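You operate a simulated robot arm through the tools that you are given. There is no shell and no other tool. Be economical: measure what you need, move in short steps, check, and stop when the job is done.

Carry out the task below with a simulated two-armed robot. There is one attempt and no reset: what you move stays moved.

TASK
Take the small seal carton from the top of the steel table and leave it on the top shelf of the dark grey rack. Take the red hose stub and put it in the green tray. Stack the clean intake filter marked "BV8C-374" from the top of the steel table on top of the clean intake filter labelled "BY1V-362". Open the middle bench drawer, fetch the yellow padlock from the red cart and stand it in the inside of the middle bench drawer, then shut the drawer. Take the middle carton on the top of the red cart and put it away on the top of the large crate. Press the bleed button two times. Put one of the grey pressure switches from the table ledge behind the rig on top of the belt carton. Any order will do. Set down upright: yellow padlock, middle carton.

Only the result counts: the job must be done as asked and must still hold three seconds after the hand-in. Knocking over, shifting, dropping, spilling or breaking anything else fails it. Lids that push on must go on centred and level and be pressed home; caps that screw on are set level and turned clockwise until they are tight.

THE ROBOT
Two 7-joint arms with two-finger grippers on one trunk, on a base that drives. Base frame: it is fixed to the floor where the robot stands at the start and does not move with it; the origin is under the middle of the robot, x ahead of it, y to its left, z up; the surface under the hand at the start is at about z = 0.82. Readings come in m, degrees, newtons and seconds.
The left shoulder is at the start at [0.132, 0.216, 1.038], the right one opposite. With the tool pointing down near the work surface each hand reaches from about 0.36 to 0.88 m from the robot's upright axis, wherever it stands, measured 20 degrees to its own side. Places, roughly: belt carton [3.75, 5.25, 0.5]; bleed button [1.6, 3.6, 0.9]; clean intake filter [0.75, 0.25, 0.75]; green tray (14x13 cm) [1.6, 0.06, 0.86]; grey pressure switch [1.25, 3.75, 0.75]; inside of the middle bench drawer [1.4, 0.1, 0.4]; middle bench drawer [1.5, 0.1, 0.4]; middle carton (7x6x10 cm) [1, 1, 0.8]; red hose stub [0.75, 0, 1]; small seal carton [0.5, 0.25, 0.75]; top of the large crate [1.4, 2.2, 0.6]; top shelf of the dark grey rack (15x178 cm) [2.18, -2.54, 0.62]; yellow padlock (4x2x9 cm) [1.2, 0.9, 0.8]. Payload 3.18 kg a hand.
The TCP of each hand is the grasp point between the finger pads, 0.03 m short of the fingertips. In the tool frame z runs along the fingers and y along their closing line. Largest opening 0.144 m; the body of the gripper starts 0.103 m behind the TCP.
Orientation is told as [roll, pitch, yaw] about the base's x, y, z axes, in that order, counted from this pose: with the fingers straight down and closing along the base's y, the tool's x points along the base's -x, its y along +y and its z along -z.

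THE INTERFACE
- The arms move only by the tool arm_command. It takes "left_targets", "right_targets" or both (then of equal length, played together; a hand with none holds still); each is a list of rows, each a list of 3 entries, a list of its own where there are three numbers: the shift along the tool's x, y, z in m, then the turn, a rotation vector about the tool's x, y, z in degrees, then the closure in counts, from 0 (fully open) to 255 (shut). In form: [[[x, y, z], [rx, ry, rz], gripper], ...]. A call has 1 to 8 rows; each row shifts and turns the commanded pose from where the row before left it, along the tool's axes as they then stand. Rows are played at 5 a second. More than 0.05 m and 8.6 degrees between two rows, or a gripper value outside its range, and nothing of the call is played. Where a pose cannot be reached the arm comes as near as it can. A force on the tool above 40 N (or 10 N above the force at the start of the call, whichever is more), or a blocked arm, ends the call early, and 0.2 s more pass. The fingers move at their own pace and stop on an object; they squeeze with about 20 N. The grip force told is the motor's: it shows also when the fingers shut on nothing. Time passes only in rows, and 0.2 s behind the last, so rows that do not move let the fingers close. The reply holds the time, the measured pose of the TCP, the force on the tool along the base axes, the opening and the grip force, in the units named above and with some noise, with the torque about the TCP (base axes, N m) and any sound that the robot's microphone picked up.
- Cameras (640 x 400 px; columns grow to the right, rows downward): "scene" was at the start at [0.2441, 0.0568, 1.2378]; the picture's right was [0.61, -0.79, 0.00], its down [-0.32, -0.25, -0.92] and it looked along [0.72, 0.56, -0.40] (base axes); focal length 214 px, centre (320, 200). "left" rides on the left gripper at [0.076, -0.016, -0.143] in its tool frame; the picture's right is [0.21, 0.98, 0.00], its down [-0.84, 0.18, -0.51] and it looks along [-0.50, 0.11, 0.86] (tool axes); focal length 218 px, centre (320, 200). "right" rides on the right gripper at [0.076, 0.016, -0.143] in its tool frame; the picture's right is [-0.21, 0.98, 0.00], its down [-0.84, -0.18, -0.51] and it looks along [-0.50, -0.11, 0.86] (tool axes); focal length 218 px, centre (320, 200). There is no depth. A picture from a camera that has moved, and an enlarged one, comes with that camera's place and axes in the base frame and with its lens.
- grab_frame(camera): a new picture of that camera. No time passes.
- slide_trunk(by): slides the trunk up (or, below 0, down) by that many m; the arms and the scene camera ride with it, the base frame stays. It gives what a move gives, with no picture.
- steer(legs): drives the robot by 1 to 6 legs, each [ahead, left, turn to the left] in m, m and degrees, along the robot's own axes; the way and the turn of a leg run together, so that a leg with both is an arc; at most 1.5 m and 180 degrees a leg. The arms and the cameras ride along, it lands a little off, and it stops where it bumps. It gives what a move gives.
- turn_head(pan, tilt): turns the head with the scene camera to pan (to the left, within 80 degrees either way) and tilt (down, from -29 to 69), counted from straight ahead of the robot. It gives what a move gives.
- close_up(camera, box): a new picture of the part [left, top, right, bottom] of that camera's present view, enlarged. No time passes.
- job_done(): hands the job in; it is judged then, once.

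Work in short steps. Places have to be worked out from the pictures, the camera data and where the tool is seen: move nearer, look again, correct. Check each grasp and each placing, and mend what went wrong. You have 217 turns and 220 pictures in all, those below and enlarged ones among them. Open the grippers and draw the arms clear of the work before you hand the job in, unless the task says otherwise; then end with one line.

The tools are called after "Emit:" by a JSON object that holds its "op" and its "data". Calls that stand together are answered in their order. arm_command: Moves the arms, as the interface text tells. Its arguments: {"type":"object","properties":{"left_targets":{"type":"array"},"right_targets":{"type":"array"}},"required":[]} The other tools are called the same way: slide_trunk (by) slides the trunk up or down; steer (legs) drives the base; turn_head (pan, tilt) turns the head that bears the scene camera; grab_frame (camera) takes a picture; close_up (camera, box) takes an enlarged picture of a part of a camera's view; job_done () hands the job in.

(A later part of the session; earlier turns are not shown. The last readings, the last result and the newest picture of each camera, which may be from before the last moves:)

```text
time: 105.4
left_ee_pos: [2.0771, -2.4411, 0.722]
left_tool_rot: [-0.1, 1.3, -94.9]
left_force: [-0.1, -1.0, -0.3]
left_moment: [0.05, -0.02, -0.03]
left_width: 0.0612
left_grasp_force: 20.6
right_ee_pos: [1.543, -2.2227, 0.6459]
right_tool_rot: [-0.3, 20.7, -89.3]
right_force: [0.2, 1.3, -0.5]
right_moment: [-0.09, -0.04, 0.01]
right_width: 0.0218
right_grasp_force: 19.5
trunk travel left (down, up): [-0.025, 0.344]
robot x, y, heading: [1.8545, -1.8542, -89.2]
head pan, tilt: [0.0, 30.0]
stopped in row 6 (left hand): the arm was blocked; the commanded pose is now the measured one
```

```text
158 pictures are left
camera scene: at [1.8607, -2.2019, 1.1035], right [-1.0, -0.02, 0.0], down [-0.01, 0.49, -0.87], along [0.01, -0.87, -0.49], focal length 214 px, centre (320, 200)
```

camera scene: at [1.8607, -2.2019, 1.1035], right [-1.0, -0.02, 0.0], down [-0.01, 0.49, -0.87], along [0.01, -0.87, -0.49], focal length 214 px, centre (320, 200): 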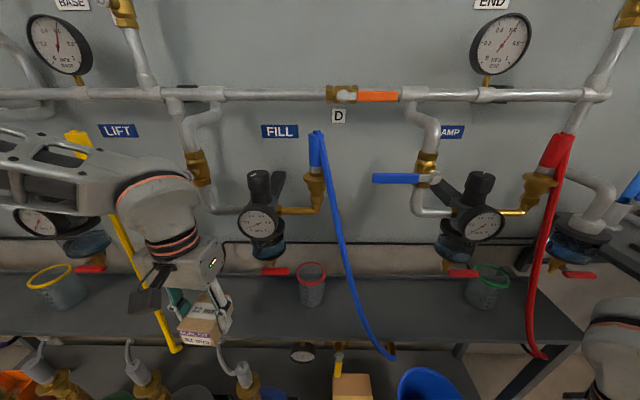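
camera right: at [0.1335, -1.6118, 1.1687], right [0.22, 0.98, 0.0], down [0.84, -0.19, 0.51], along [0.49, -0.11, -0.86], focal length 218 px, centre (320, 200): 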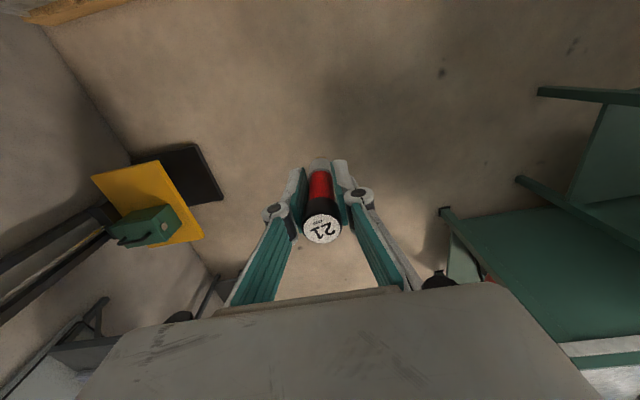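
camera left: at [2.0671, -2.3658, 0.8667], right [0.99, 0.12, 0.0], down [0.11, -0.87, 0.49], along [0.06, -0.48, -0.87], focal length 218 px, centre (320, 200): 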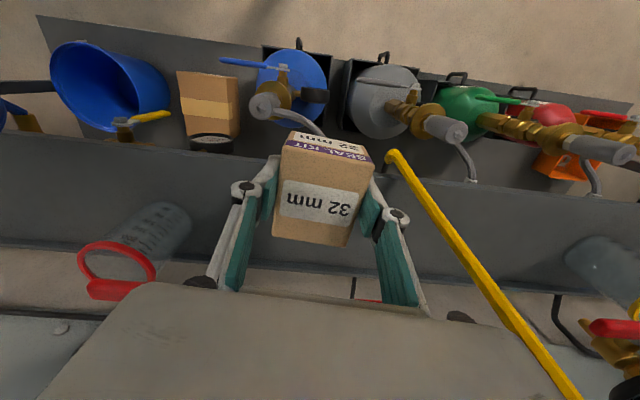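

The elbow lies sideways along the rack and touches it. I withdraw the hand, back the robot up 0.2 m so the arm works more stretched out, pointing at the rack.

Emit:
{"op": "arm_command", "data": {"left_targets": [[[0.03, 0, -0.01], [0, 0, 0], 255], [[0.04, 0, -0.01], [0, 0, 0], 255], [[0.04, 0, 0], [0, 0, 0], 255], [[0.04, 0, 0], [0, -1.3, -4], 255]]}}

Emit:
{"op": "steer", "data": {"legs": [[-0.19, 0, -0.5]]}}

Emit:
{"op": "grab_frame", "data": {"camera": "scene"}}

```text
time: 106.4
left_ee_pos: [2.0856, -2.3061, 0.7351]
left_tool_rot: [0.2, 1.7, -90.4]
left_force: [-0.1, 0.3, -0.9]
left_moment: [0.01, 0.01, -0.02]
left_width: 0.0614
left_grasp_force: 20.2
right_ee_pos: [1.5394, -2.2306, 0.6375]
right_tool_rot: [0.0, 21.7, -89.7]
right_force: [-1.2, 0.6, 0.0]
right_moment: [-0.03, -0.02, -0.03]
right_width: 0.0217
right_grasp_force: 20.1
trunk travel left (down, up): [-0.025, 0.344]
robot x, y, heading: [1.8545, -1.8594, -89.4]
head pan, tilt: [0.0, 30.0]
```

```text
time: 107.9
left_ee_pos: [2.0811, -2.1191, 0.7351]
left_tool_rot: [0.1, 1.6, -91.1]
left_force: [0.3, 0.4, -0.6]
left_moment: [-0.04, 0.0, 0.02]
left_width: 0.0614
left_grasp_force: 19.9
right_ee_pos: [1.5361, -2.0389, 0.6372]
right_tool_rot: [0.0, 21.7, -90.3]
right_force: [-0.4, 0.6, -0.7]
right_moment: [0.01, 0.04, -0.04]
right_width: 0.022
right_grasp_force: 20.0
trunk travel left (down, up): [-0.025, 0.344]
robot x, y, heading: [1.8505, -1.6646, -89.9]
head pan, tilt: [0.0, 30.0]
```

```text
157 pictures are left
camera scene: at [1.853, -2.0294, 1.0972], right [-1.0, 0.0, 0.0], down [0.0, 0.5, -0.87], along [0.0, -0.87, -0.5], focal length 214 px, centre (320, 200)
```

scene: 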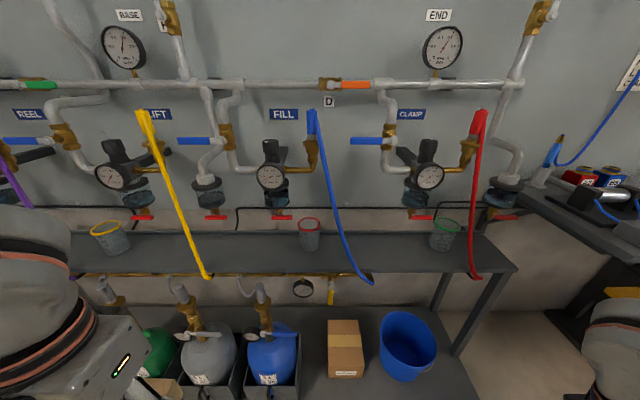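

Now I extend the left hand toward the shelf again.

Emit:
{"op": "arm_command", "data": {"left_targets": [[[-0.045, 0, 0], [0, -1.6, -1], 255], [[-0.045, 0, 0], [0, 0, 0], 255], [[-0.045, 0, 0], [0, 0, 0], 255], [[-0.045, 0, 0], [0, 0, 0], 255], [[-0.045, 0, 0], [0, 0, 0], 255], [[-0.045, 0, 0], [0, 0, 0], 255]]}}

Emit:
{"op": "grab_frame", "data": {"camera": "scene"}}

```text
time: 109.3
left_ee_pos: [2.0804, -2.3892, 0.7327]
left_tool_rot: [0.2, 0.2, -89.9]
left_force: [-0.7, -0.5, -0.7]
left_moment: [0.02, 0.01, 0.0]
left_width: 0.061
left_grasp_force: 20.0
right_ee_pos: [1.5347, -2.0402, 0.6373]
right_tool_rot: [-0.1, 21.8, -90.2]
right_force: [0.4, 0.1, -0.5]
right_moment: [0.0, 0.03, -0.03]
right_width: 0.0216
right_grasp_force: 20.5
trunk travel left (down, up): [-0.025, 0.344]
robot x, y, heading: [1.8517, -1.6665, -90.0]
head pan, tilt: [0.0, 30.0]
```

```text
156 pictures are left
camera scene: at [1.8532, -2.0309, 1.0964], right [-1.0, 0.0, 0.0], down [0.0, 0.5, -0.87], along [0.0, -0.87, -0.5], focal length 214 px, centre (320, 200)
```

scene: 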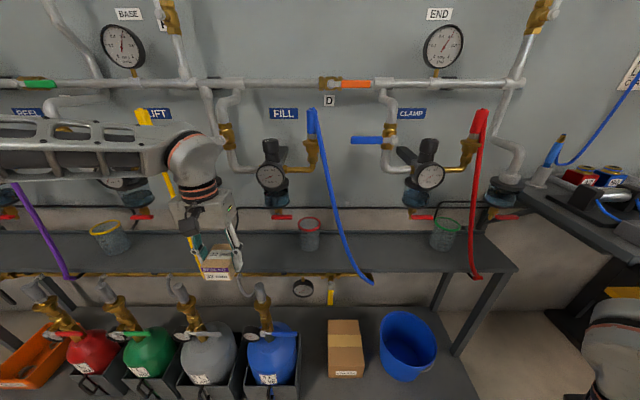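

The forearm runs along the rack at hose height. Tilting the hand back by 18° moves wrist and forearm away from the fittings; the carton can pivot flat about the finger axis when it touches down.

Emit:
{"op": "arm_command", "data": {"left_targets": [[[0, -0.003, 0], [0, -6, 0], 255], [[0, -0.003, 0], [0, -6, 0], 255], [[0, -0.003, 0], [0, -6, 0], 255], [[-0.0342, 0, 0.0111], [0, 0, 0], 255], [[-0.0342, 0, 0.0111], [0, 0, 0], 255], [[-0.0342, 0, 0.0111], [0, 0, 0], 255]]}}

Emit:
{"op": "grab_frame", "data": {"camera": "scene"}}

Emit:
{"op": "grab_frame", "data": {"camera": "left"}}

```text
time: 110.7
left_ee_pos: [2.0724, -2.4857, 0.7325]
left_tool_rot: [0.2, -18.0, -90.0]
left_force: [0.2, 0.5, -0.7]
left_moment: [0.02, 0.0, -0.03]
left_width: 0.0612
left_grasp_force: 19.7
left hand out of reach, approached as far as the arm can: row 6
right_ee_pos: [1.5355, -2.0388, 0.6378]
right_tool_rot: [-0.1, 21.7, -90.2]
right_force: [0.1, 0.6, -0.4]
right_moment: [0.0, 0.02, -0.01]
right_width: 0.0218
right_grasp_force: 20.0
trunk travel left (down, up): [-0.025, 0.344]
robot x, y, heading: [1.8529, -1.6696, -90.1]
head pan, tilt: [0.0, 30.0]
```

```text
155 pictures are left
camera scene: at [1.8531, -2.0297, 1.097], right [-1.0, 0.0, 0.0], down [0.0, 0.5, -0.87], along [0.0, -0.87, -0.5], focal length 214 px, centre (320, 200)
```

scene: 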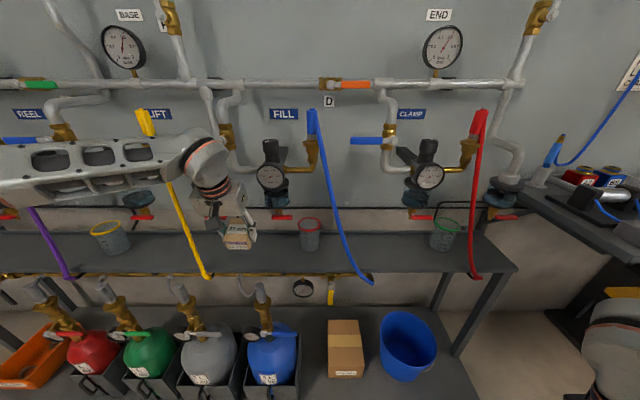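

```text
154 pictures are left
camera left: at [2.0559, -2.3688, 0.8453], right [0.98, 0.2, -0.06], down [0.18, -0.64, 0.74], along [0.11, -0.74, -0.67], focal length 218 px, centre (320, 200)
```

left: 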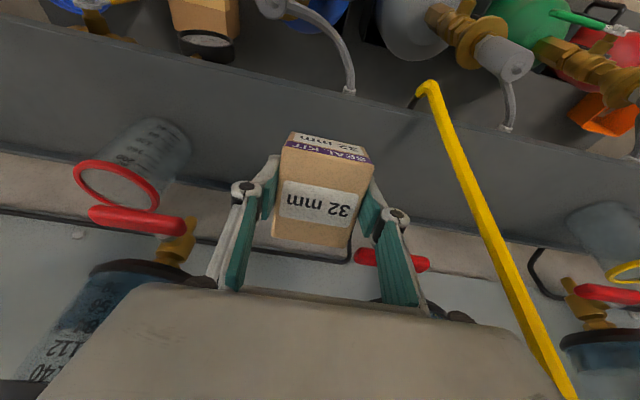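

No contact now. I lower toward the shelf, stopping just above contact.

Emit:
{"op": "arm_command", "data": {"left_targets": [[[0.003, 0, 0.02], [0, 0, 0], 255], [[0.002, 0, 0.02], [0, 0, 0], 255], [[0.001, 0, 0.015], [0, 0, 0], 255]]}}

Emit:
{"op": "grab_frame", "data": {"camera": "left"}}

Emit:
{"op": "close_up", "data": {"camera": "scene", "box": [150, 130, 350, 290]}}

```text
time: 111.5
left_ee_pos: [2.0768, -2.4975, 0.6787]
left_tool_rot: [0.2, -18.1, -90.1]
left_force: [0.1, -0.3, -1.1]
left_moment: [0.01, -0.03, -0.01]
left_width: 0.0611
left_grasp_force: 19.8
left hand out of reach, approached as far as the arm can: row 3
right_ee_pos: [1.535, -2.0389, 0.6369]
right_tool_rot: [-0.1, 21.7, -90.2]
right_force: [-0.1, 0.5, -1.4]
right_moment: [0.01, 0.03, -0.04]
right_width: 0.0218
right_grasp_force: 19.8
trunk travel left (down, up): [-0.025, 0.344]
robot x, y, heading: [1.8526, -1.6649, -89.8]
head pan, tilt: [0.0, 30.0]
```

```text
153 pictures are left
camera left: at [2.06, -2.3793, 0.7912], right [0.98, 0.2, -0.06], down [0.18, -0.64, 0.74], along [0.11, -0.74, -0.67], focal length 218 px, centre (320, 200)
```

left: 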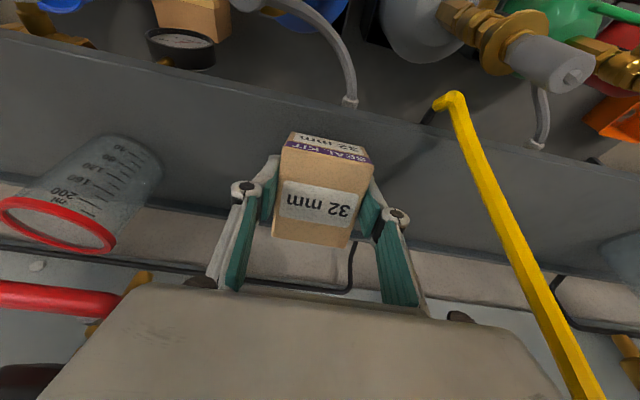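

```text
2.50 times, centred on (250, 210) of scene
camera zoom: at [1.853, -2.0299, 1.0971], right [-1.0, 0.0, 0.0], down [0.0, 0.5, -0.87], along [0.0, -0.87, -0.5], focal length 536 px, centre (495, 175)
```

zoom: 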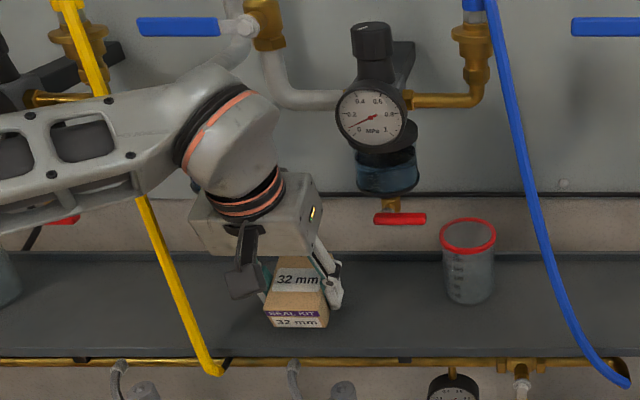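

The carton is over the shelf. I lower in 5 mm steps until contact.

Emit:
{"op": "arm_command", "data": {"left_targets": [[[0.0015, 0, 0.0048], [0, 0, 0], 255], [[0.0015, 0, 0.0048], [0, 0, 0], 255], [[0.0015, 0, 0.0048], [0, 0, 0], 255]]}}

Emit:
{"op": "close_up", "data": {"camera": "scene", "box": [200, 190, 300, 270]}}

```text
time: 112.3
left_ee_pos: [2.0772, -2.4952, 0.6637]
left_tool_rot: [0.2, -18.0, -90.2]
left_force: [0.1, 0.2, -0.1]
left_moment: [0.02, 0.02, -0.01]
left_width: 0.0612
left_grasp_force: 19.5
right_ee_pos: [1.5349, -2.0378, 0.6369]
right_tool_rot: [-0.1, 21.7, -90.2]
right_force: [1.0, -0.8, -0.6]
right_moment: [0.02, 0.03, 0.03]
right_width: 0.0217
right_grasp_force: 20.3
trunk travel left (down, up): [-0.025, 0.344]
robot x, y, heading: [1.8547, -1.6679, -89.8]
head pan, tilt: [0.0, 30.0]
```

```text
5.00 times, centred on (250, 230) of scene
camera zoom: at [1.853, -2.0298, 1.0971], right [-1.0, 0.0, 0.0], down [0.0, 0.5, -0.87], along [0.0, -0.87, -0.5], focal length 1072 px, centre (670, 50)
```

zoom: 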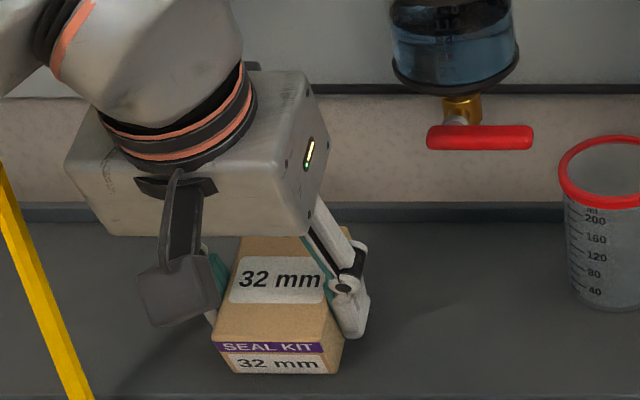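

Still no contact; going on.

Emit:
{"op": "arm_command", "data": {"left_targets": [[[0.0012, 0, 0.0038], [0, 0, 0], 255], [[0.0012, 0, 0.0038], [0, 0, 0], 255], [[0.0012, 0, 0.0038], [0, 0, 0], 255], [[0.0012, 0, 0.0038], [0, 0, 0], 255]]}}

Emit:
{"op": "close_up", "data": {"camera": "scene", "box": [200, 190, 300, 270]}}

```text
time: 113.3
left_ee_pos: [2.0772, -2.4971, 0.6513]
left_tool_rot: [0.3, -18.3, -90.1]
left_force: [1.2, -0.6, 16.4]
left_moment: [0.22, 0.16, 0.01]
left_width: 0.0612
left_grasp_force: 20.2
right_ee_pos: [1.5345, -2.0373, 0.6374]
right_tool_rot: [-0.1, 21.5, -90.2]
right_force: [-0.3, 0.3, -1.3]
right_moment: [0.01, 0.02, -0.02]
right_width: 0.0217
right_grasp_force: 20.0
trunk travel left (down, up): [-0.025, 0.344]
robot x, y, heading: [1.848, -1.669, -90.1]
head pan, tilt: [0.0, 30.0]
```

```text
5.00 times, centred on (250, 230) of scene
camera zoom: at [1.8526, -2.0283, 1.0978], right [-1.0, 0.0, 0.0], down [0.0, 0.5, -0.87], along [0.0, -0.87, -0.5], focal length 1072 px, centre (670, 50)
```

zoom: 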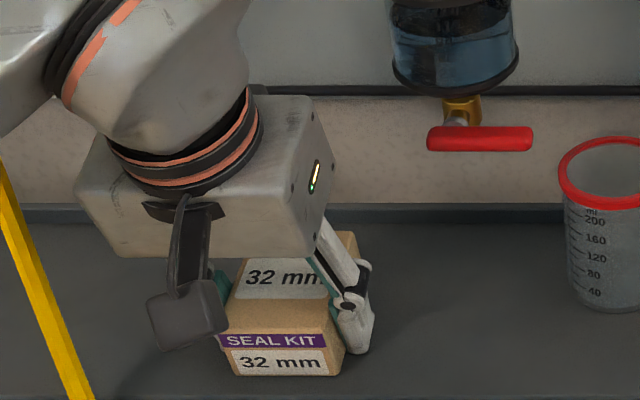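

Contact (16 N) and the carton has pivoted nearly flat. I release gently and raise the hand back out.

Emit:
{"op": "arm_command", "data": {"left_targets": [[[-0.0009, 0, -0.003], [0, 0, 0], 255], [[0, 0, 0], [0, 0, 0], 120], [[0, 0, 0], [0, 0, 0], 110], [[-0.008, 0, -0.028], [0, 0, 0], 110], [[0.0, 0, -0.04], [0, 0, 0], 110], [[0.0, 0, -0.04], [0, 0, 0], 110]]}}

Emit:
{"op": "close_up", "data": {"camera": "scene", "box": [170, 170, 330, 290]}}

```text
time: 114.7
left_ee_pos: [2.0769, -2.4693, 0.7581]
left_tool_rot: [0.1, -18.1, -90.1]
left_force: [0.4, -0.4, -1.4]
left_moment: [-0.02, -0.01, 0.02]
left_width: 0.0822
left_grasp_force: 0.1
right_ee_pos: [1.5362, -2.0388, 0.6381]
right_tool_rot: [-0.1, 21.7, -90.2]
right_force: [-1.2, -0.1, -0.9]
right_moment: [-0.04, 0.04, 0.01]
right_width: 0.0218
right_grasp_force: 20.3
trunk travel left (down, up): [-0.025, 0.344]
robot x, y, heading: [1.8517, -1.6698, -90.0]
head pan, tilt: [0.0, 30.0]
```

```text
3.33 times, centred on (250, 230) of scene
camera zoom: at [1.8529, -2.029, 1.0975], right [-1.0, 0.0, 0.0], down [0.0, 0.5, -0.87], along [0.0, -0.87, -0.5], focal length 715 px, centre (553, 100)
```

zoom: 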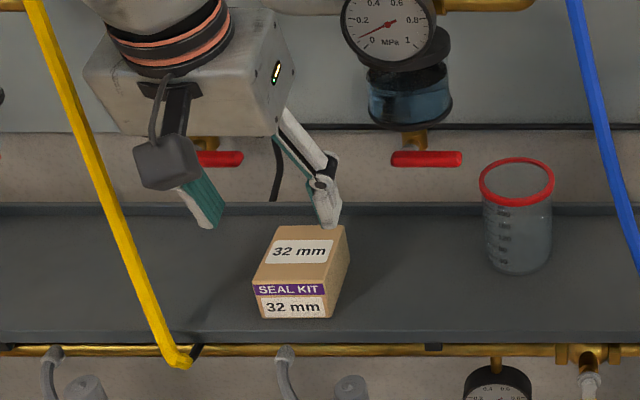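

The seal carton stands flat on the top shelf. I withdraw the left hand and straighten the tilt.

Emit:
{"op": "arm_command", "data": {"left_targets": [[[0.045, 0, -0.0146], [0, 0, 0], 110], [[0.045, 0, -0.0146], [0, 0, 0], 110], [[0.045, 0, -0.0146], [0, 0, 0], 110], [[0.045, 0, -0.0146], [0, 6, 0], 110], [[0.03, 0, -0.01], [0, 6, 0], 110], [[0, 0, -0.03], [0, 6, 0], 110]], "right_targets": [[[0, 0, 0], [0, 0, 0], 255], [[0, 0, 0], [0, 0, 0], 255], [[0, 0, -0.04], [0, -7, 0], 255], [[0, 0, -0.04], [0, -7, 0], 255], [[0, 0, -0.04], [0, -7, 0], 255], [[0, 0, -0.04], [0, 0, 0], 255]]}}

```text
time: 116.1
left_ee_pos: [2.078, -2.2468, 0.7909]
left_tool_rot: [0.2, 0.1, -89.9]
left_force: [0.7, 0.0, -0.6]
left_moment: [-0.02, 0.0, -0.05]
left_width: 0.082
left_grasp_force: 0.0
right_ee_pos: [1.5287, -2.1233, 0.7984]
right_tool_rot: [-0.1, 0.7, -90.1]
right_force: [-0.2, 0.7, -0.4]
right_moment: [0.0, 0.04, 0.01]
right_width: 0.0215
right_grasp_force: 19.9
right hand out of reach, approached as far as the arm can: row 3, 4, 5
trunk travel left (down, up): [-0.025, 0.344]
robot x, y, heading: [1.8525, -1.666, -90.0]
head pan, tilt: [0.0, 30.0]
```

Now the stub goes to the green tray on the bench. I raise the trunk so the hands clear the bench, and turn around to look at the bench's far side.

Emit:
{"op": "slide_trunk", "data": {"by": 0.28}}

Emit:
{"op": "steer", "data": {"legs": [[0, 0.3, 0], [0, 0, 90], [0, 0, 90]]}}

Emit:
{"op": "turn_head", "data": {"pan": 0, "tilt": 15}}

Emit:
{"op": "grab_frame", "data": {"camera": "scene"}}

```text
time: 119.0
left_ee_pos: [2.0762, -2.2473, 1.069]
left_tool_rot: [0.2, 0.1, -89.9]
left_force: [-0.3, -0.2, 1.1]
left_moment: [0.04, 0.0, 0.02]
left_width: 0.0821
left_grasp_force: 0.1
right_ee_pos: [1.529, -2.1242, 1.0778]
right_tool_rot: [-0.1, 0.8, -90.2]
right_force: [-0.1, 0.1, -1.1]
right_moment: [0.0, 0.01, -0.01]
right_width: 0.0219
right_grasp_force: 20.4
trunk travel left (down, up): [-0.305, 0.064]
robot x, y, heading: [1.8477, -1.6705, -90.1]
head pan, tilt: [0.0, 30.0]
```

```text
time: 129.8
left_ee_pos: [1.93, -1.0852, 1.0685]
left_tool_rot: [0.2, 0.0, 89.7]
left_force: [-0.5, -0.1, -0.2]
left_moment: [0.02, 0.01, 0.03]
left_width: 0.082
left_grasp_force: 0.0
right_ee_pos: [2.4768, -1.2122, 1.078]
right_tool_rot: [-0.1, 0.7, 89.5]
right_force: [-0.2, -0.3, -0.5]
right_moment: [0.0, -0.02, 0.0]
right_width: 0.0219
right_grasp_force: 19.5
trunk travel left (down, up): [-0.305, 0.064]
robot x, y, heading: [2.1491, -1.6689, 89.8]
head pan, tilt: [0.0, 30.0]
```

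```text
time: 130.6
left_ee_pos: [1.9304, -1.085, 1.0701]
left_tool_rot: [0.2, 0.0, 89.7]
left_force: [-0.2, 0.1, -1.7]
left_moment: [-0.01, -0.05, 0.02]
left_width: 0.0819
left_grasp_force: 0.0
right_ee_pos: [2.4771, -1.2125, 1.0788]
right_tool_rot: [-0.1, 0.8, 89.7]
right_force: [0.1, 0.2, -1.2]
right_moment: [0.01, -0.02, -0.04]
right_width: 0.0218
right_grasp_force: 20.7
trunk travel left (down, up): [-0.305, 0.064]
robot x, y, heading: [2.152, -1.6628, 89.7]
head pan, tilt: [0.0, 15.0]
```

```text
148 pictures are left
camera scene: at [2.1532, -1.5303, 1.4451], right [1.0, 0.0, 0.0], down [0.0, -0.26, -0.97], along [0.0, 0.97, -0.26], focal length 214 px, centre (320, 200)
```

scene: 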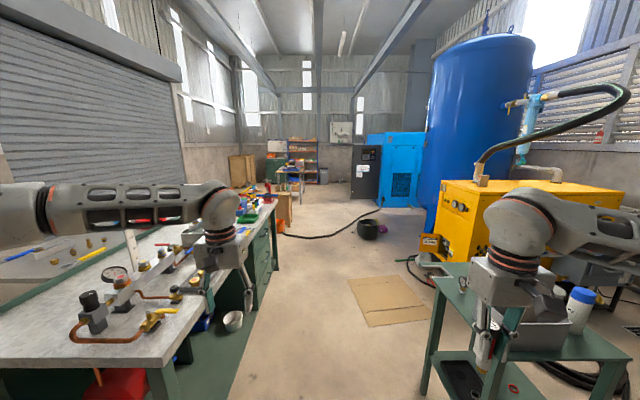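

The corridor behind the bench is free: bench far edge at x≈1.68, drawers facing +x. I drive along it to y≈0.06 and turn to face the bench.

Emit:
{"op": "slide_trunk", "data": {"by": 0.06}}

Emit:
{"op": "steer", "data": {"legs": [[1.4, 0, 0], [0.33, -0.05, 0], [0, 0, 90]]}}

Emit:
{"op": "turn_head", "data": {"pan": 0, "tilt": 40}}

Emit:
{"op": "grab_frame", "data": {"camera": "scene"}}

```text
time: 131.6
left_ee_pos: [1.9307, -1.0856, 1.1299]
left_tool_rot: [0.2, 0.1, 89.7]
left_force: [-0.7, -0.4, -0.7]
left_moment: [0.03, 0.0, 0.0]
left_width: 0.0823
left_grasp_force: 0.1
right_ee_pos: [2.4776, -1.2109, 1.139]
right_tool_rot: [-0.1, 0.7, 89.7]
right_force: [0.4, -0.7, -0.5]
right_moment: [0.0, 0.02, 0.0]
right_width: 0.0216
right_grasp_force: 20.2
trunk travel left (down, up): [-0.365, 0.004]
robot x, y, heading: [2.1507, -1.6658, 89.9]
head pan, tilt: [0.0, 15.0]
```

```text
time: 144.2
left_ee_pos: [1.6234, -0.1641, 1.1296]
left_tool_rot: [0.3, 0.0, -179.2]
left_force: [0.5, 0.2, -0.4]
left_moment: [0.02, -0.01, 0.0]
left_width: 0.0818
left_grasp_force: 0.1
right_ee_pos: [1.74, 0.3842, 1.1389]
right_tool_rot: [-0.1, 0.7, -179.4]
right_force: [0.7, 0.2, -1.6]
right_moment: [-0.03, -0.05, -0.02]
right_width: 0.0219
right_grasp_force: 20.4
trunk travel left (down, up): [-0.365, 0.004]
robot x, y, heading: [2.1984, 0.0697, -179.0]
head pan, tilt: [0.0, 15.0]
```

```text
time: 145.1
left_ee_pos: [1.6227, -0.1644, 1.1303]
left_tool_rot: [0.1, 0.0, -179.2]
left_force: [0.1, -0.2, 0.9]
left_moment: [0.03, -0.02, -0.02]
left_width: 0.0818
left_grasp_force: 0.0
right_ee_pos: [1.7398, 0.3854, 1.1398]
right_tool_rot: [-0.1, 0.8, -179.3]
right_force: [-0.4, 1.2, -1.0]
right_moment: [-0.01, -0.03, 0.0]
right_width: 0.0218
right_grasp_force: 20.3
trunk travel left (down, up): [-0.365, 0.004]
robot x, y, heading: [2.2029, 0.0673, -179.1]
head pan, tilt: [0.0, 40.0]
```

```text
147 pictures are left
camera scene: at [2.0752, 0.0668, 1.4653], right [-0.01, 1.0, 0.0], down [0.64, 0.01, -0.77], along [-0.77, -0.01, -0.64], focal length 214 px, centre (320, 200)
```

scene: 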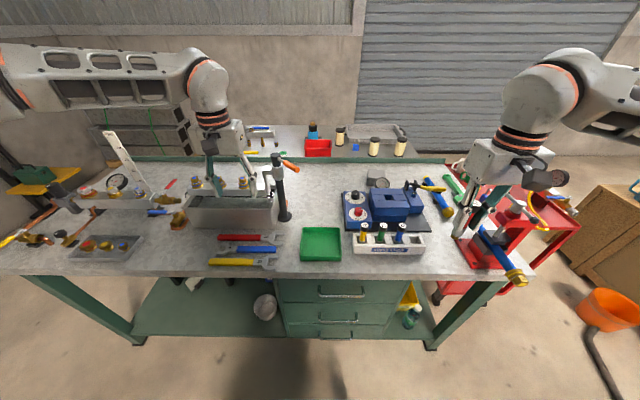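

The green tray is at (1.594, 0.061), and the drawers are below it. I zoom on the filters for their labels from this side, and bring the stub over the tray while moving the left hand aside.

Emit:
{"op": "close_up", "data": {"camera": "scene", "box": [290, 110, 430, 170]}}

Emit:
{"op": "arm_command", "data": {"right_targets": [[[-0.018, 0.0405, 0], [0, 0, 0], 255], [[-0.018, 0.0405, 0], [0, 0, 0], 255], [[-0.018, 0.0405, 0], [0, 0, 0], 255], [[-0.018, 0.0405, 0], [0, 0, 0], 255], [[-0.018, 0.0405, 0.01], [0, 0, 0], 255], [[-0.018, 0.0405, 0.01], [0, 0, 0], 255], [[-0.018, 0.0405, 0.01], [0, 0, 0], 255], [[-0.018, 0.0405, 0.01], [0, 0, 0], 255]], "left_targets": [[[0.02, 0.03, 0], [0, 0, 0], 110], [[0.02, 0.03, 0], [0, 0, 0], 110], [[0.02, 0.03, 0], [0, 0, 0], 110], [[0.02, 0.03, 0], [0, 0, 0], 110], [[0.02, 0.03, 0], [0, 0, 0], 110], [[0, 0, 0], [0, 0, 0], 110], [[0, 0, 0], [0, 0, 0], 110], [[0, 0, 0], [0, 0, 0], 110]]}}

Emit:
{"op": "grab_frame", "data": {"camera": "right"}}

```text
4.57 times, centred on (360, 140) of scene
camera zoom: at [2.0752, 0.0668, 1.4653], right [-0.01, 1.0, 0.0], down [0.64, 0.01, -0.77], along [-0.77, -0.01, -0.64], focal length 980 px, centre (137, 474)
```

zoom: 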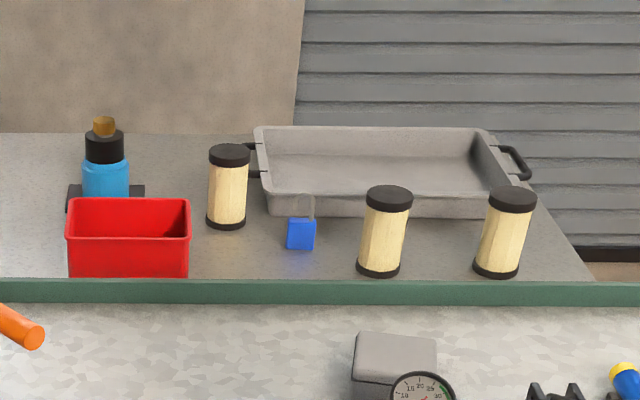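

```text
time: 146.9
left_ee_pos: [1.7278, -0.315, 1.1289]
left_tool_rot: [0.1, 0.2, -179.2]
left_force: [-0.8, 0.6, -0.4]
left_moment: [0.08, -0.04, 0.0]
left_width: 0.0817
left_grasp_force: 0.1
right_ee_pos: [1.5995, 0.0578, 1.0953]
right_tool_rot: [-0.1, 0.7, -179.3]
right_force: [-0.7, -0.5, -1.6]
right_moment: [0.06, -0.03, -0.02]
right_width: 0.0217
right_grasp_force: 19.6
trunk travel left (down, up): [-0.365, 0.004]
robot x, y, heading: [2.2002, 0.0654, -179.1]
head pan, tilt: [0.0, 40.0]
```

```text
145 pictures are left
camera right: at [1.6741, 0.0426, 1.2383], right [-0.2, -0.98, -0.01], down [-0.85, 0.17, 0.5], along [-0.49, 0.1, -0.87], focal length 218 px, centre (320, 200)
```

right: 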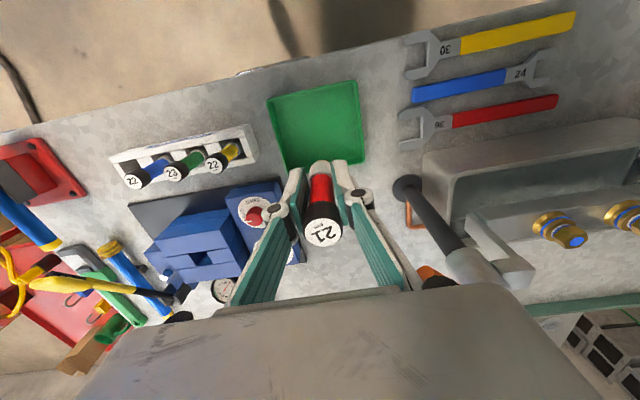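

The numbered stubs confirm red "21" is the right one. I'm centred on the tray; I lower.

Emit:
{"op": "arm_command", "data": {"right_targets": [[[0, -0.004, 0.045], [0, 0, 0], 255], [[0, 0, 0.045], [0, 0, 0], 255], [[0, 0, 0.04], [0, 0, 0], 255], [[0, 0, 0.02], [0, 0, 0], 255]]}}

Emit:
{"op": "grab_frame", "data": {"camera": "right"}}

Emit:
{"op": "close_up", "data": {"camera": "scene", "box": [240, 140, 420, 280]}}

```text
time: 147.9
left_ee_pos: [1.7259, -0.314, 1.1302]
left_tool_rot: [0.2, -0.1, -179.2]
left_force: [0.0, 0.0, -0.3]
left_moment: [-0.02, -0.04, 0.02]
left_width: 0.0821
left_grasp_force: 0.1
right_ee_pos: [1.6025, 0.0664, 0.9464]
right_tool_rot: [0.0, 0.7, -179.3]
right_force: [0.3, 0.2, -1.4]
right_moment: [-0.03, 0.0, 0.0]
right_width: 0.0218
right_grasp_force: 20.4
trunk travel left (down, up): [-0.365, 0.004]
robot x, y, heading: [2.2023, 0.0698, -178.9]
head pan, tilt: [0.0, 40.0]
```

```text
144 pictures are left
camera right: at [1.6761, 0.0499, 1.0889], right [-0.2, -0.98, 0.0], down [-0.85, 0.17, 0.5], along [-0.49, 0.1, -0.87], focal length 218 px, centre (320, 200)
```

right: 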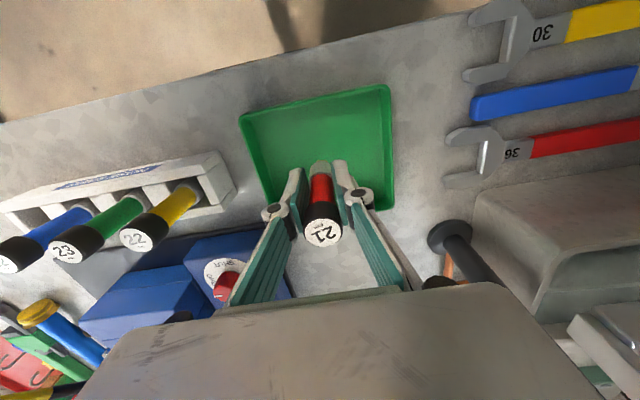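

```text
2.86 times, centred on (330, 210) of scene
camera zoom: at [2.0752, 0.0667, 1.4652], right [-0.01, 1.0, 0.0], down [0.64, 0.01, -0.77], along [-0.77, -0.01, -0.64], focal length 613 px, centre (291, 171)
```

zoom: 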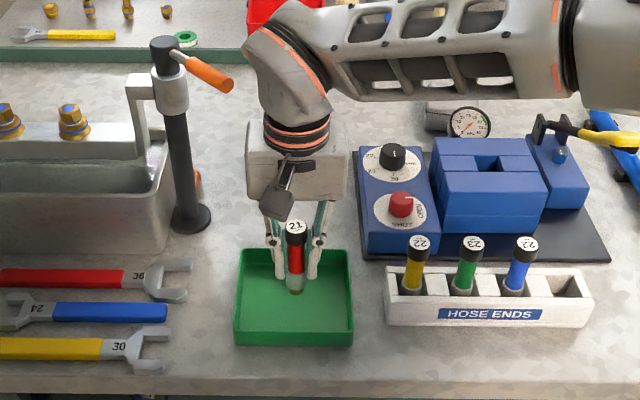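

Centred. Lower to contact.

Emit:
{"op": "arm_command", "data": {"right_targets": [[[0, 0, 0.006], [0, 0, 0], 255], [[0, 0, 0.006], [0, 0, 0], 255], [[0, 0, 0.005], [0, 0, 0], 255]]}}

```text
time: 148.7
left_ee_pos: [1.7266, -0.3131, 1.1306]
left_tool_rot: [0.2, 0.0, -179.1]
left_force: [-0.6, -0.2, 0.0]
left_moment: [-0.02, -0.03, 0.0]
left_width: 0.0818
left_grasp_force: 0.1
right_ee_pos: [1.602, 0.0641, 0.9286]
right_tool_rot: [-0.1, 0.7, -179.4]
right_force: [0.1, 0.6, -0.2]
right_moment: [0.0, -0.01, 0.0]
right_width: 0.0216
right_grasp_force: 19.6
trunk travel left (down, up): [-0.365, 0.004]
robot x, y, heading: [2.1987, 0.0698, -179.2]
head pan, tilt: [0.0, 40.0]
```

Not yet in contact; a few more millimetres.

Emit:
{"op": "arm_command", "data": {"right_targets": [[[0, 0, 0.003], [0, 0, 0], 255], [[0, 0, 0.003], [0, 0, 0], 255], [[0, 0, 0.003], [0, 0, 0], 255], [[0, 0, 0.003], [0, 0, 0], 255]]}}

Emit:
{"op": "close_up", "data": {"camera": "right", "box": [220, 70, 420, 260]}}

```text
time: 149.7
left_ee_pos: [1.7275, -0.3125, 1.1307]
left_tool_rot: [0.2, -0.1, -179.2]
left_force: [0.5, 0.2, -0.8]
left_moment: [0.02, -0.01, -0.01]
left_width: 0.0819
left_grasp_force: 0.1
right_ee_pos: [1.6031, 0.0643, 0.9213]
right_tool_rot: [0.0, 0.4, -179.4]
right_force: [0.9, 3.4, 33.7]
right_moment: [0.18, 0.33, -0.04]
right_width: 0.0222
right_grasp_force: 19.8
trunk travel left (down, up): [-0.365, 0.004]
robot x, y, heading: [2.1997, 0.0681, -179.4]
head pan, tilt: [0.0, 40.0]
```

```text
2.11 times, centred on (320, 165) of right
camera zoom: at [1.6771, 0.049, 1.0633], right [-0.2, -0.98, 0.0], down [-0.85, 0.17, 0.5], along [-0.49, 0.1, -0.87], focal length 460 px, centre (320, 274)
```

zoom: 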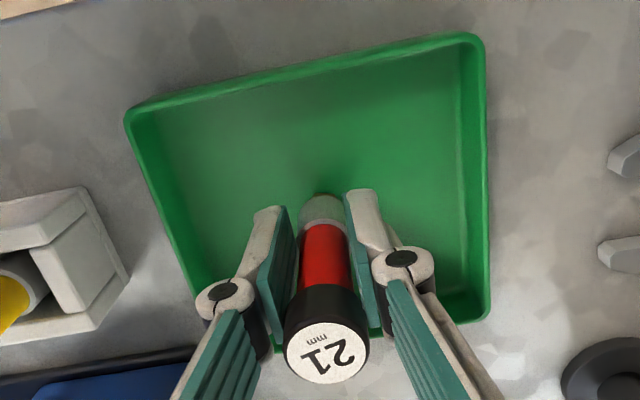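

Contact reached. I ease off, open a little and rise straight up.

Emit:
{"op": "arm_command", "data": {"right_targets": [[[0, 0, -0.002], [0, 0, 0], 255], [[0, 0, 0], [0, 0, 0], 185], [[0, 0, 0], [0, 0, 0], 170], [[0, 0, -0.04], [0, 0, 0], 170], [[0, 0, -0.04], [0, 0, 0], 170], [[0, 0, -0.04], [0, 0, 0], 170], [[0, 0, -0.04], [0, 0, 0], 170]]}}

Emit:
{"op": "close_up", "data": {"camera": "scene", "box": [240, 140, 420, 280]}}

```text
time: 151.3
left_ee_pos: [1.727, -0.3129, 1.1298]
left_tool_rot: [0.2, 0.0, -179.2]
left_force: [0.3, -0.2, -0.2]
left_moment: [-0.03, -0.01, 0.0]
left_width: 0.082
left_grasp_force: 0.1
right_ee_pos: [1.5996, 0.0628, 1.0789]
right_tool_rot: [-0.2, 0.7, -179.4]
right_force: [0.7, -0.6, 0.2]
right_moment: [0.0, 0.03, 0.01]
right_width: 0.048
right_grasp_force: 0.0
trunk travel left (down, up): [-0.365, 0.004]
robot x, y, heading: [2.2077, 0.0669, -179.1]
head pan, tilt: [0.0, 40.0]
```

```text
2.86 times, centred on (330, 210) of scene
camera zoom: at [2.076, 0.0667, 1.4653], right [-0.01, 1.0, 0.0], down [0.64, 0.01, -0.77], along [-0.77, -0.01, -0.64], focal length 613 px, centre (291, 171)
```

zoom: 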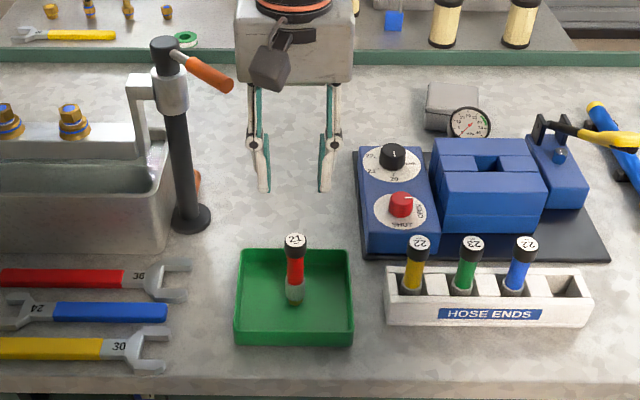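

The stub stands in the tray. Now the drawers: I look down at their fronts.

Emit:
{"op": "turn_head", "data": {"pan": 0, "tilt": 62}}

Emit:
{"op": "grab_frame", "data": {"camera": "scene"}}

```text
time: 152.2
left_ee_pos: [1.7262, -0.313, 1.1298]
left_tool_rot: [0.2, -0.1, -179.2]
left_force: [-0.6, -0.5, 0.7]
left_moment: [0.0, 0.0, 0.0]
left_width: 0.0822
left_grasp_force: 0.0
right_ee_pos: [1.6008, 0.0626, 1.0788]
right_tool_rot: [-0.1, 0.7, -179.2]
right_force: [-1.1, 0.2, -0.5]
right_moment: [0.0, 0.0, -0.03]
right_width: 0.048
right_grasp_force: 0.0
trunk travel left (down, up): [-0.365, 0.004]
robot x, y, heading: [2.203, 0.0683, -179.2]
head pan, tilt: [0.0, 62.0]
```

```text
140 pictures are left
camera scene: at [2.096, 0.067, 1.4363], right [-0.01, 1.0, 0.0], down [0.88, 0.01, -0.47], along [-0.47, -0.01, -0.88], focal length 214 px, centre (320, 200)
```

scene: 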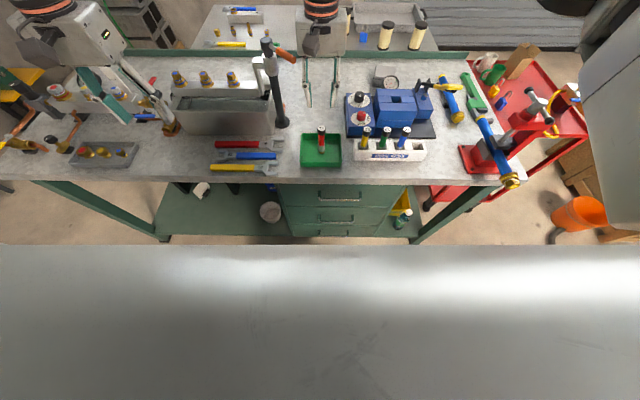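

I zoom in on the drawer handles.

Emit:
{"op": "close_up", "data": {"camera": "scene", "box": [270, 175, 410, 245]}}

```text
4.57 times, centred on (340, 210) of scene
camera zoom: at [2.096, 0.067, 1.4363], right [-0.01, 1.0, 0.0], down [0.88, 0.01, -0.47], along [-0.47, -0.01, -0.88], focal length 980 px, centre (229, 154)
```

zoom: 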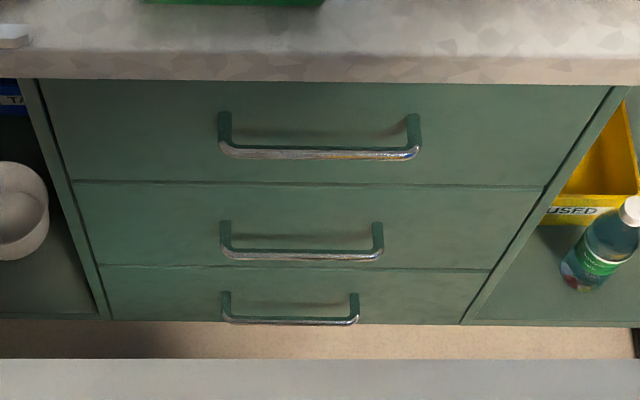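

I'll fetch the padlock and carton first. I retract the right hand and drive along the corridor to look at the red cart and the crate from there.

Emit:
{"op": "arm_command", "data": {"right_targets": [[[0.045, 0, 0], [0, 0, 0], 170], [[0.045, 0, 0], [0, 0, 0], 170], [[0.045, 0, 0], [0, 0, 0], 170], [[0.045, 0, 0], [0, 0, 0], 170]]}}

Emit:
{"op": "steer", "data": {"legs": [[0, -1.0, 0]]}}

Emit:
{"op": "turn_head", "data": {"pan": 0, "tilt": 30}}

Emit:
{"op": "grab_frame", "data": {"camera": "scene"}}

```text
time: 153.2
left_ee_pos: [1.727, -0.3118, 1.1308]
left_tool_rot: [0.3, 0.1, -179.2]
left_force: [-0.2, -0.2, 0.0]
left_moment: [-0.01, 0.06, -0.01]
left_width: 0.0819
left_grasp_force: 0.1
right_ee_pos: [1.7801, 0.0667, 1.0814]
right_tool_rot: [-0.1, 0.6, -179.4]
right_force: [-0.1, -0.4, -0.2]
right_moment: [-0.01, 0.02, 0.03]
right_width: 0.0477
right_grasp_force: 0.1
trunk travel left (down, up): [-0.365, 0.004]
robot x, y, heading: [2.2019, 0.0664, -179.1]
head pan, tilt: [0.0, 62.0]
```

```text
time: 162.4
left_ee_pos: [1.7122, 0.6951, 1.1297]
left_tool_rot: [0.1, 0.1, -179.4]
left_force: [-0.3, -0.1, -0.5]
left_moment: [-0.01, -0.01, 0.0]
left_width: 0.0818
left_grasp_force: 0.1
right_ee_pos: [1.7644, 1.0745, 1.0822]
right_tool_rot: [-0.2, 0.7, -179.5]
right_force: [1.3, 0.0, 0.5]
right_moment: [-0.02, -0.03, 0.0]
right_width: 0.0478
right_grasp_force: 0.1
trunk travel left (down, up): [-0.365, 0.004]
robot x, y, heading: [2.1846, 1.0761, -179.1]
head pan, tilt: [0.0, 62.0]
```

```text
time: 163.3
left_ee_pos: [1.7117, 0.6941, 1.1296]
left_tool_rot: [0.2, 0.1, -179.3]
left_force: [-0.2, -0.2, 0.0]
left_moment: [0.0, 0.02, 0.0]
left_width: 0.0821
left_grasp_force: 0.0
right_ee_pos: [1.7656, 1.0742, 1.0813]
right_tool_rot: [-0.1, 0.7, -179.4]
right_force: [0.0, 0.9, -0.4]
right_moment: [0.02, 0.03, 0.03]
right_width: 0.0478
right_grasp_force: 0.0
trunk travel left (down, up): [-0.365, 0.004]
robot x, y, heading: [2.1859, 1.0773, -179.0]
head pan, tilt: [0.0, 30.0]
```

```text
138 pictures are left
camera scene: at [2.0554, 1.0739, 1.4805], right [-0.01, 1.0, 0.0], down [0.5, 0.01, -0.87], along [-0.87, -0.01, -0.5], focal length 214 px, centre (320, 200)
```

scene: 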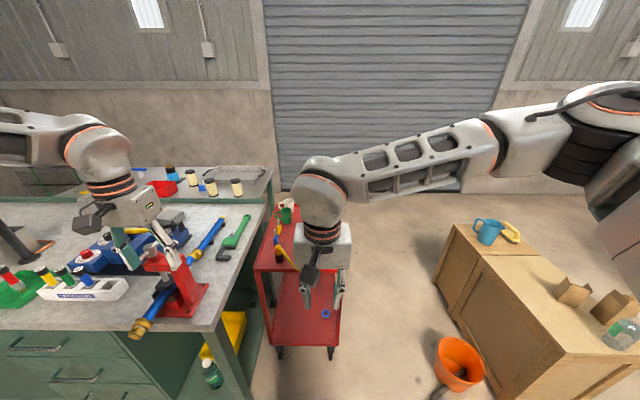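

The cart spans x≲1.43, y 0.8–1.17; I can work from its +x end. I move the right hand aside and drive 0.35 m ahead.

Emit:
{"op": "arm_command", "data": {"right_targets": [[[0, -0.045, -0.01], [0, 0, 0], 170], [[0, -0.045, -0.01], [0, 0, 0], 170], [[0, -0.045, -0.01], [0, 0, 0], 170], [[0, -0.045, -0.01], [0, 0, 0], 170]]}}

Emit:
{"op": "steer", "data": {"legs": [[0.33, -0.06, -1]]}}

Emit:
{"op": "turn_head", "data": {"pan": 0, "tilt": 40}}

Emit:
{"op": "grab_frame", "data": {"camera": "scene"}}

```text
time: 164.3
left_ee_pos: [1.7125, 0.6957, 1.1301]
left_tool_rot: [0.3, 0.0, -179.3]
left_force: [0.3, 0.2, -0.1]
left_moment: [-0.02, 0.0, 0.0]
left_width: 0.0822
left_grasp_force: 0.0
right_ee_pos: [1.7639, 1.257, 1.1233]
right_tool_rot: [-0.2, 0.7, -179.4]
right_force: [-0.2, 0.5, -0.5]
right_moment: [-0.03, 0.02, 0.03]
right_width: 0.048
right_grasp_force: 0.0
trunk travel left (down, up): [-0.365, 0.004]
robot x, y, heading: [2.1868, 1.0754, -179.0]
head pan, tilt: [0.0, 30.0]
```

```text
time: 166.5
left_ee_pos: [1.3766, 0.7617, 1.1299]
left_tool_rot: [0.2, 0.0, 179.5]
left_force: [-0.4, 0.1, -1.1]
left_moment: [0.01, -0.04, -0.03]
left_width: 0.0819
left_grasp_force: 0.1
right_ee_pos: [1.439, 1.3224, 1.1228]
right_tool_rot: [0.0, 0.7, 179.5]
right_force: [-0.1, 0.8, -0.8]
right_moment: [0.01, 0.0, -0.01]
right_width: 0.0481
right_grasp_force: 0.1
trunk travel left (down, up): [-0.365, 0.004]
robot x, y, heading: [1.8604, 1.1346, 179.8]
head pan, tilt: [0.0, 30.0]
```

```text
time: 167.2
left_ee_pos: [1.3773, 0.7626, 1.13]
left_tool_rot: [0.2, 0.0, 179.7]
left_force: [0.0, -0.8, -0.1]
left_moment: [-0.02, 0.02, 0.06]
left_width: 0.0822
left_grasp_force: 0.0
right_ee_pos: [1.4396, 1.3223, 1.123]
right_tool_rot: [0.0, 0.6, 179.6]
right_force: [-0.2, -0.2, -0.5]
right_moment: [-0.01, 0.0, -0.03]
right_width: 0.0481
right_grasp_force: 0.0
trunk travel left (down, up): [-0.365, 0.004]
robot x, y, heading: [1.8588, 1.1347, 179.7]
head pan, tilt: [0.0, 40.0]
```

```text
137 pictures are left
camera scene: at [1.7338, 1.1349, 1.4653], right [0.01, 1.0, 0.0], down [0.64, 0.0, -0.77], along [-0.77, 0.0, -0.64], focal length 214 px, centre (320, 200)
```

scene: 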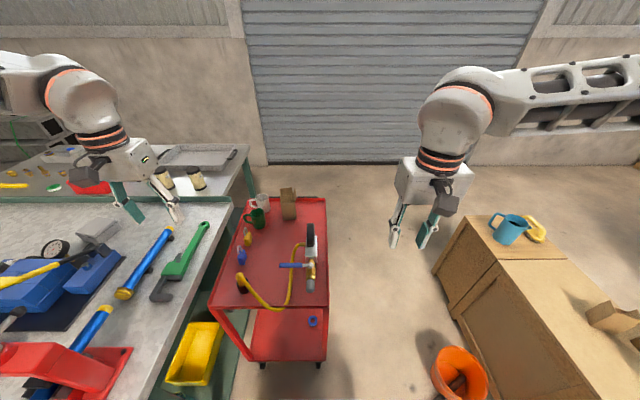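

Clear view of the cart. I zoom on its top and on the filters.

Emit:
{"op": "close_up", "data": {"camera": "scene", "box": [200, 180, 340, 320]}}

Emit:
{"op": "close_up", "data": {"camera": "scene", "box": [145, 155, 225, 205]}}

```text
2.86 times, centred on (270, 250) of scene
camera zoom: at [1.7338, 1.1349, 1.4653], right [0.01, 1.0, 0.0], down [0.64, 0.0, -0.77], along [-0.77, 0.0, -0.64], focal length 613 px, centre (463, 57)
```

zoom: 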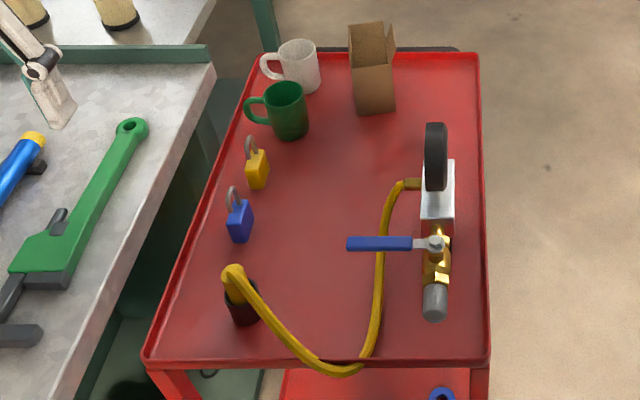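

```text
8.00 times, centred on (185, 180) of scene
camera zoom: at [1.7338, 1.1349, 1.4653], right [0.01, 1.0, 0.0], down [0.64, 0.0, -0.77], along [-0.77, 0.0, -0.64], focal length 1716 px, centre (1400, 360)
```

zoom: 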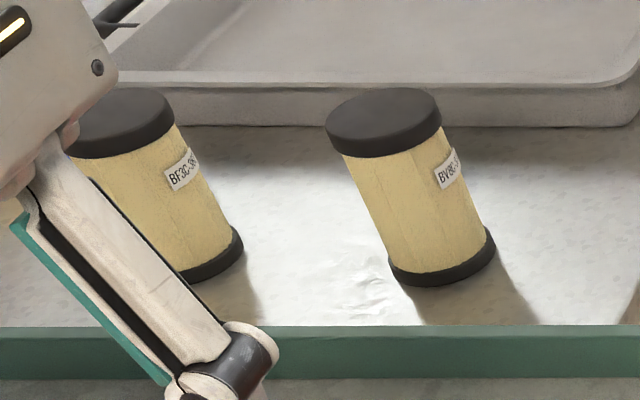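

Labels read: the middle filter is "BF3C-36…", the farthest one (y≈0.54) is "BV8C-3…", so that is the one to stack. Now the cart: I lower the trunk a bit, close in by 0.08 m and take the carton with the left hand first.

Emit:
{"op": "slide_trunk", "data": {"by": -0.11}}

Emit:
{"op": "steer", "data": {"legs": [[0.08, 0, 0]]}}

Emit:
{"op": "arm_command", "data": {"left_targets": [[[-0.03, -0.033, 0], [0, 0, 0], 60], [[-0.03, -0.033, 0], [0, 0, 0], 60], [[-0.03, -0.033, 0], [0, 0, 0], 60], [[-0.03, -0.033, 0], [0, 0, 0], 60], [[-0.03, -0.033, 0], [0, 0, 0], 60], [[-0.03, -0.033, 0], [0, 0, 0], 60]]}}

Emit:
{"op": "grab_frame", "data": {"camera": "left"}}

```text
time: 168.7
left_ee_pos: [1.3773, 0.7631, 1.0205]
left_tool_rot: [0.2, -0.2, 179.7]
left_force: [0.1, -0.4, -0.5]
left_moment: [0.01, 0.0, 0.02]
left_width: 0.0819
left_grasp_force: 0.1
right_ee_pos: [1.4408, 1.3215, 1.0135]
right_tool_rot: [-0.1, 0.5, 179.4]
right_force: [0.1, -0.2, 1.0]
right_moment: [-0.03, 0.02, 0.01]
right_width: 0.0479
right_grasp_force: 0.1
trunk travel left (down, up): [-0.255, 0.114]
robot x, y, heading: [1.8544, 1.134, 179.6]
head pan, tilt: [0.0, 40.0]
```

```text
time: 169.7
left_ee_pos: [1.2973, 0.7637, 1.0201]
left_tool_rot: [0.2, 0.0, 179.6]
left_force: [-0.7, 0.2, 0.0]
left_moment: [-0.01, -0.03, -0.01]
left_width: 0.0824
left_grasp_force: 0.0
right_ee_pos: [1.3575, 1.3223, 1.0124]
right_tool_rot: [0.0, 0.7, 179.5]
right_force: [0.7, 1.1, -0.4]
right_moment: [-0.02, -0.01, 0.0]
right_width: 0.0479
right_grasp_force: 0.0
trunk travel left (down, up): [-0.255, 0.114]
robot x, y, heading: [1.777, 1.1303, 179.6]
head pan, tilt: [0.0, 40.0]
```

```text
time: 171.1
left_ee_pos: [1.1662, 0.9076, 1.0198]
left_tool_rot: [0.0, 0.0, 179.7]
left_force: [0.3, 0.4, -0.8]
left_moment: [0.0, -0.01, 0.0]
left_width: 0.1103
left_grasp_force: 0.0
left hand out of reach, approached as far as the arm can: row 5, 6
right_ee_pos: [1.3592, 1.3209, 1.0124]
right_tool_rot: [-0.1, 0.7, 179.4]
right_force: [0.2, -0.7, 0.4]
right_moment: [0.01, -0.03, -0.03]
right_width: 0.048
right_grasp_force: 0.1
trunk travel left (down, up): [-0.255, 0.114]
robot x, y, heading: [1.7764, 1.1338, 179.8]
head pan, tilt: [0.0, 40.0]
```

```text
134 pictures are left
camera left: at [1.2437, 0.9241, 1.1626], right [0.2, -0.98, 0.0], down [-0.84, -0.17, 0.51], along [-0.5, -0.11, -0.86], focal length 218 px, centre (320, 200)
```

left: 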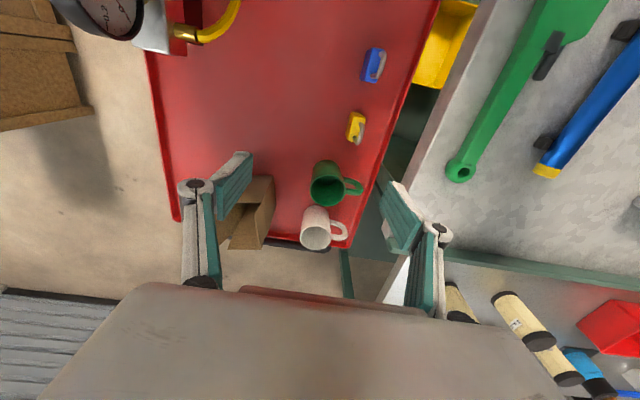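

I zoom in on the carton from the left hand camera.

Emit:
{"op": "close_up", "data": {"camera": "left", "box": [180, 80, 400, 270]}}

Emit:
{"op": "close_up", "data": {"camera": "scene", "box": [200, 170, 340, 310]}}

```text
2.11 times, centred on (290, 175) of left
camera zoom: at [1.2437, 0.9241, 1.1626], right [0.2, -0.98, 0.0], down [-0.84, -0.17, 0.51], along [-0.5, -0.11, -0.86], focal length 460 px, centre (383, 253)
```

zoom: 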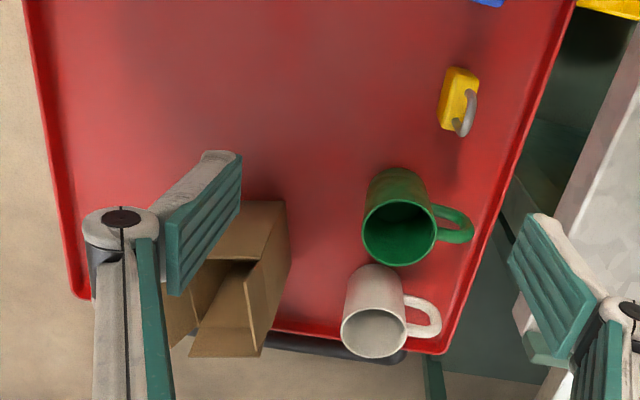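

```text
2.86 times, centred on (270, 240) of scene
camera zoom: at [1.6348, 1.1356, 1.3543], right [0.01, 1.0, 0.0], down [0.64, 0.0, -0.77], along [-0.77, 0.0, -0.64], focal length 613 px, centre (463, 86)
```

zoom: 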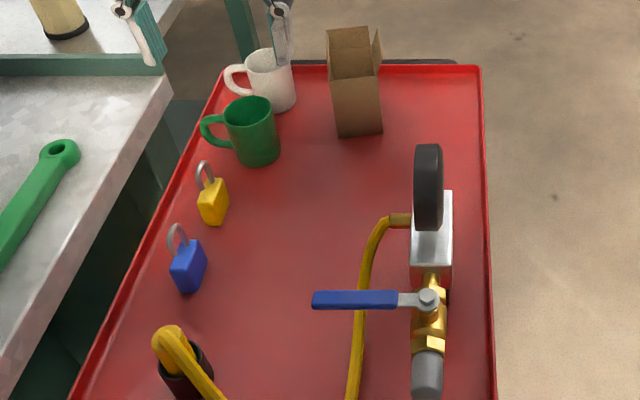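

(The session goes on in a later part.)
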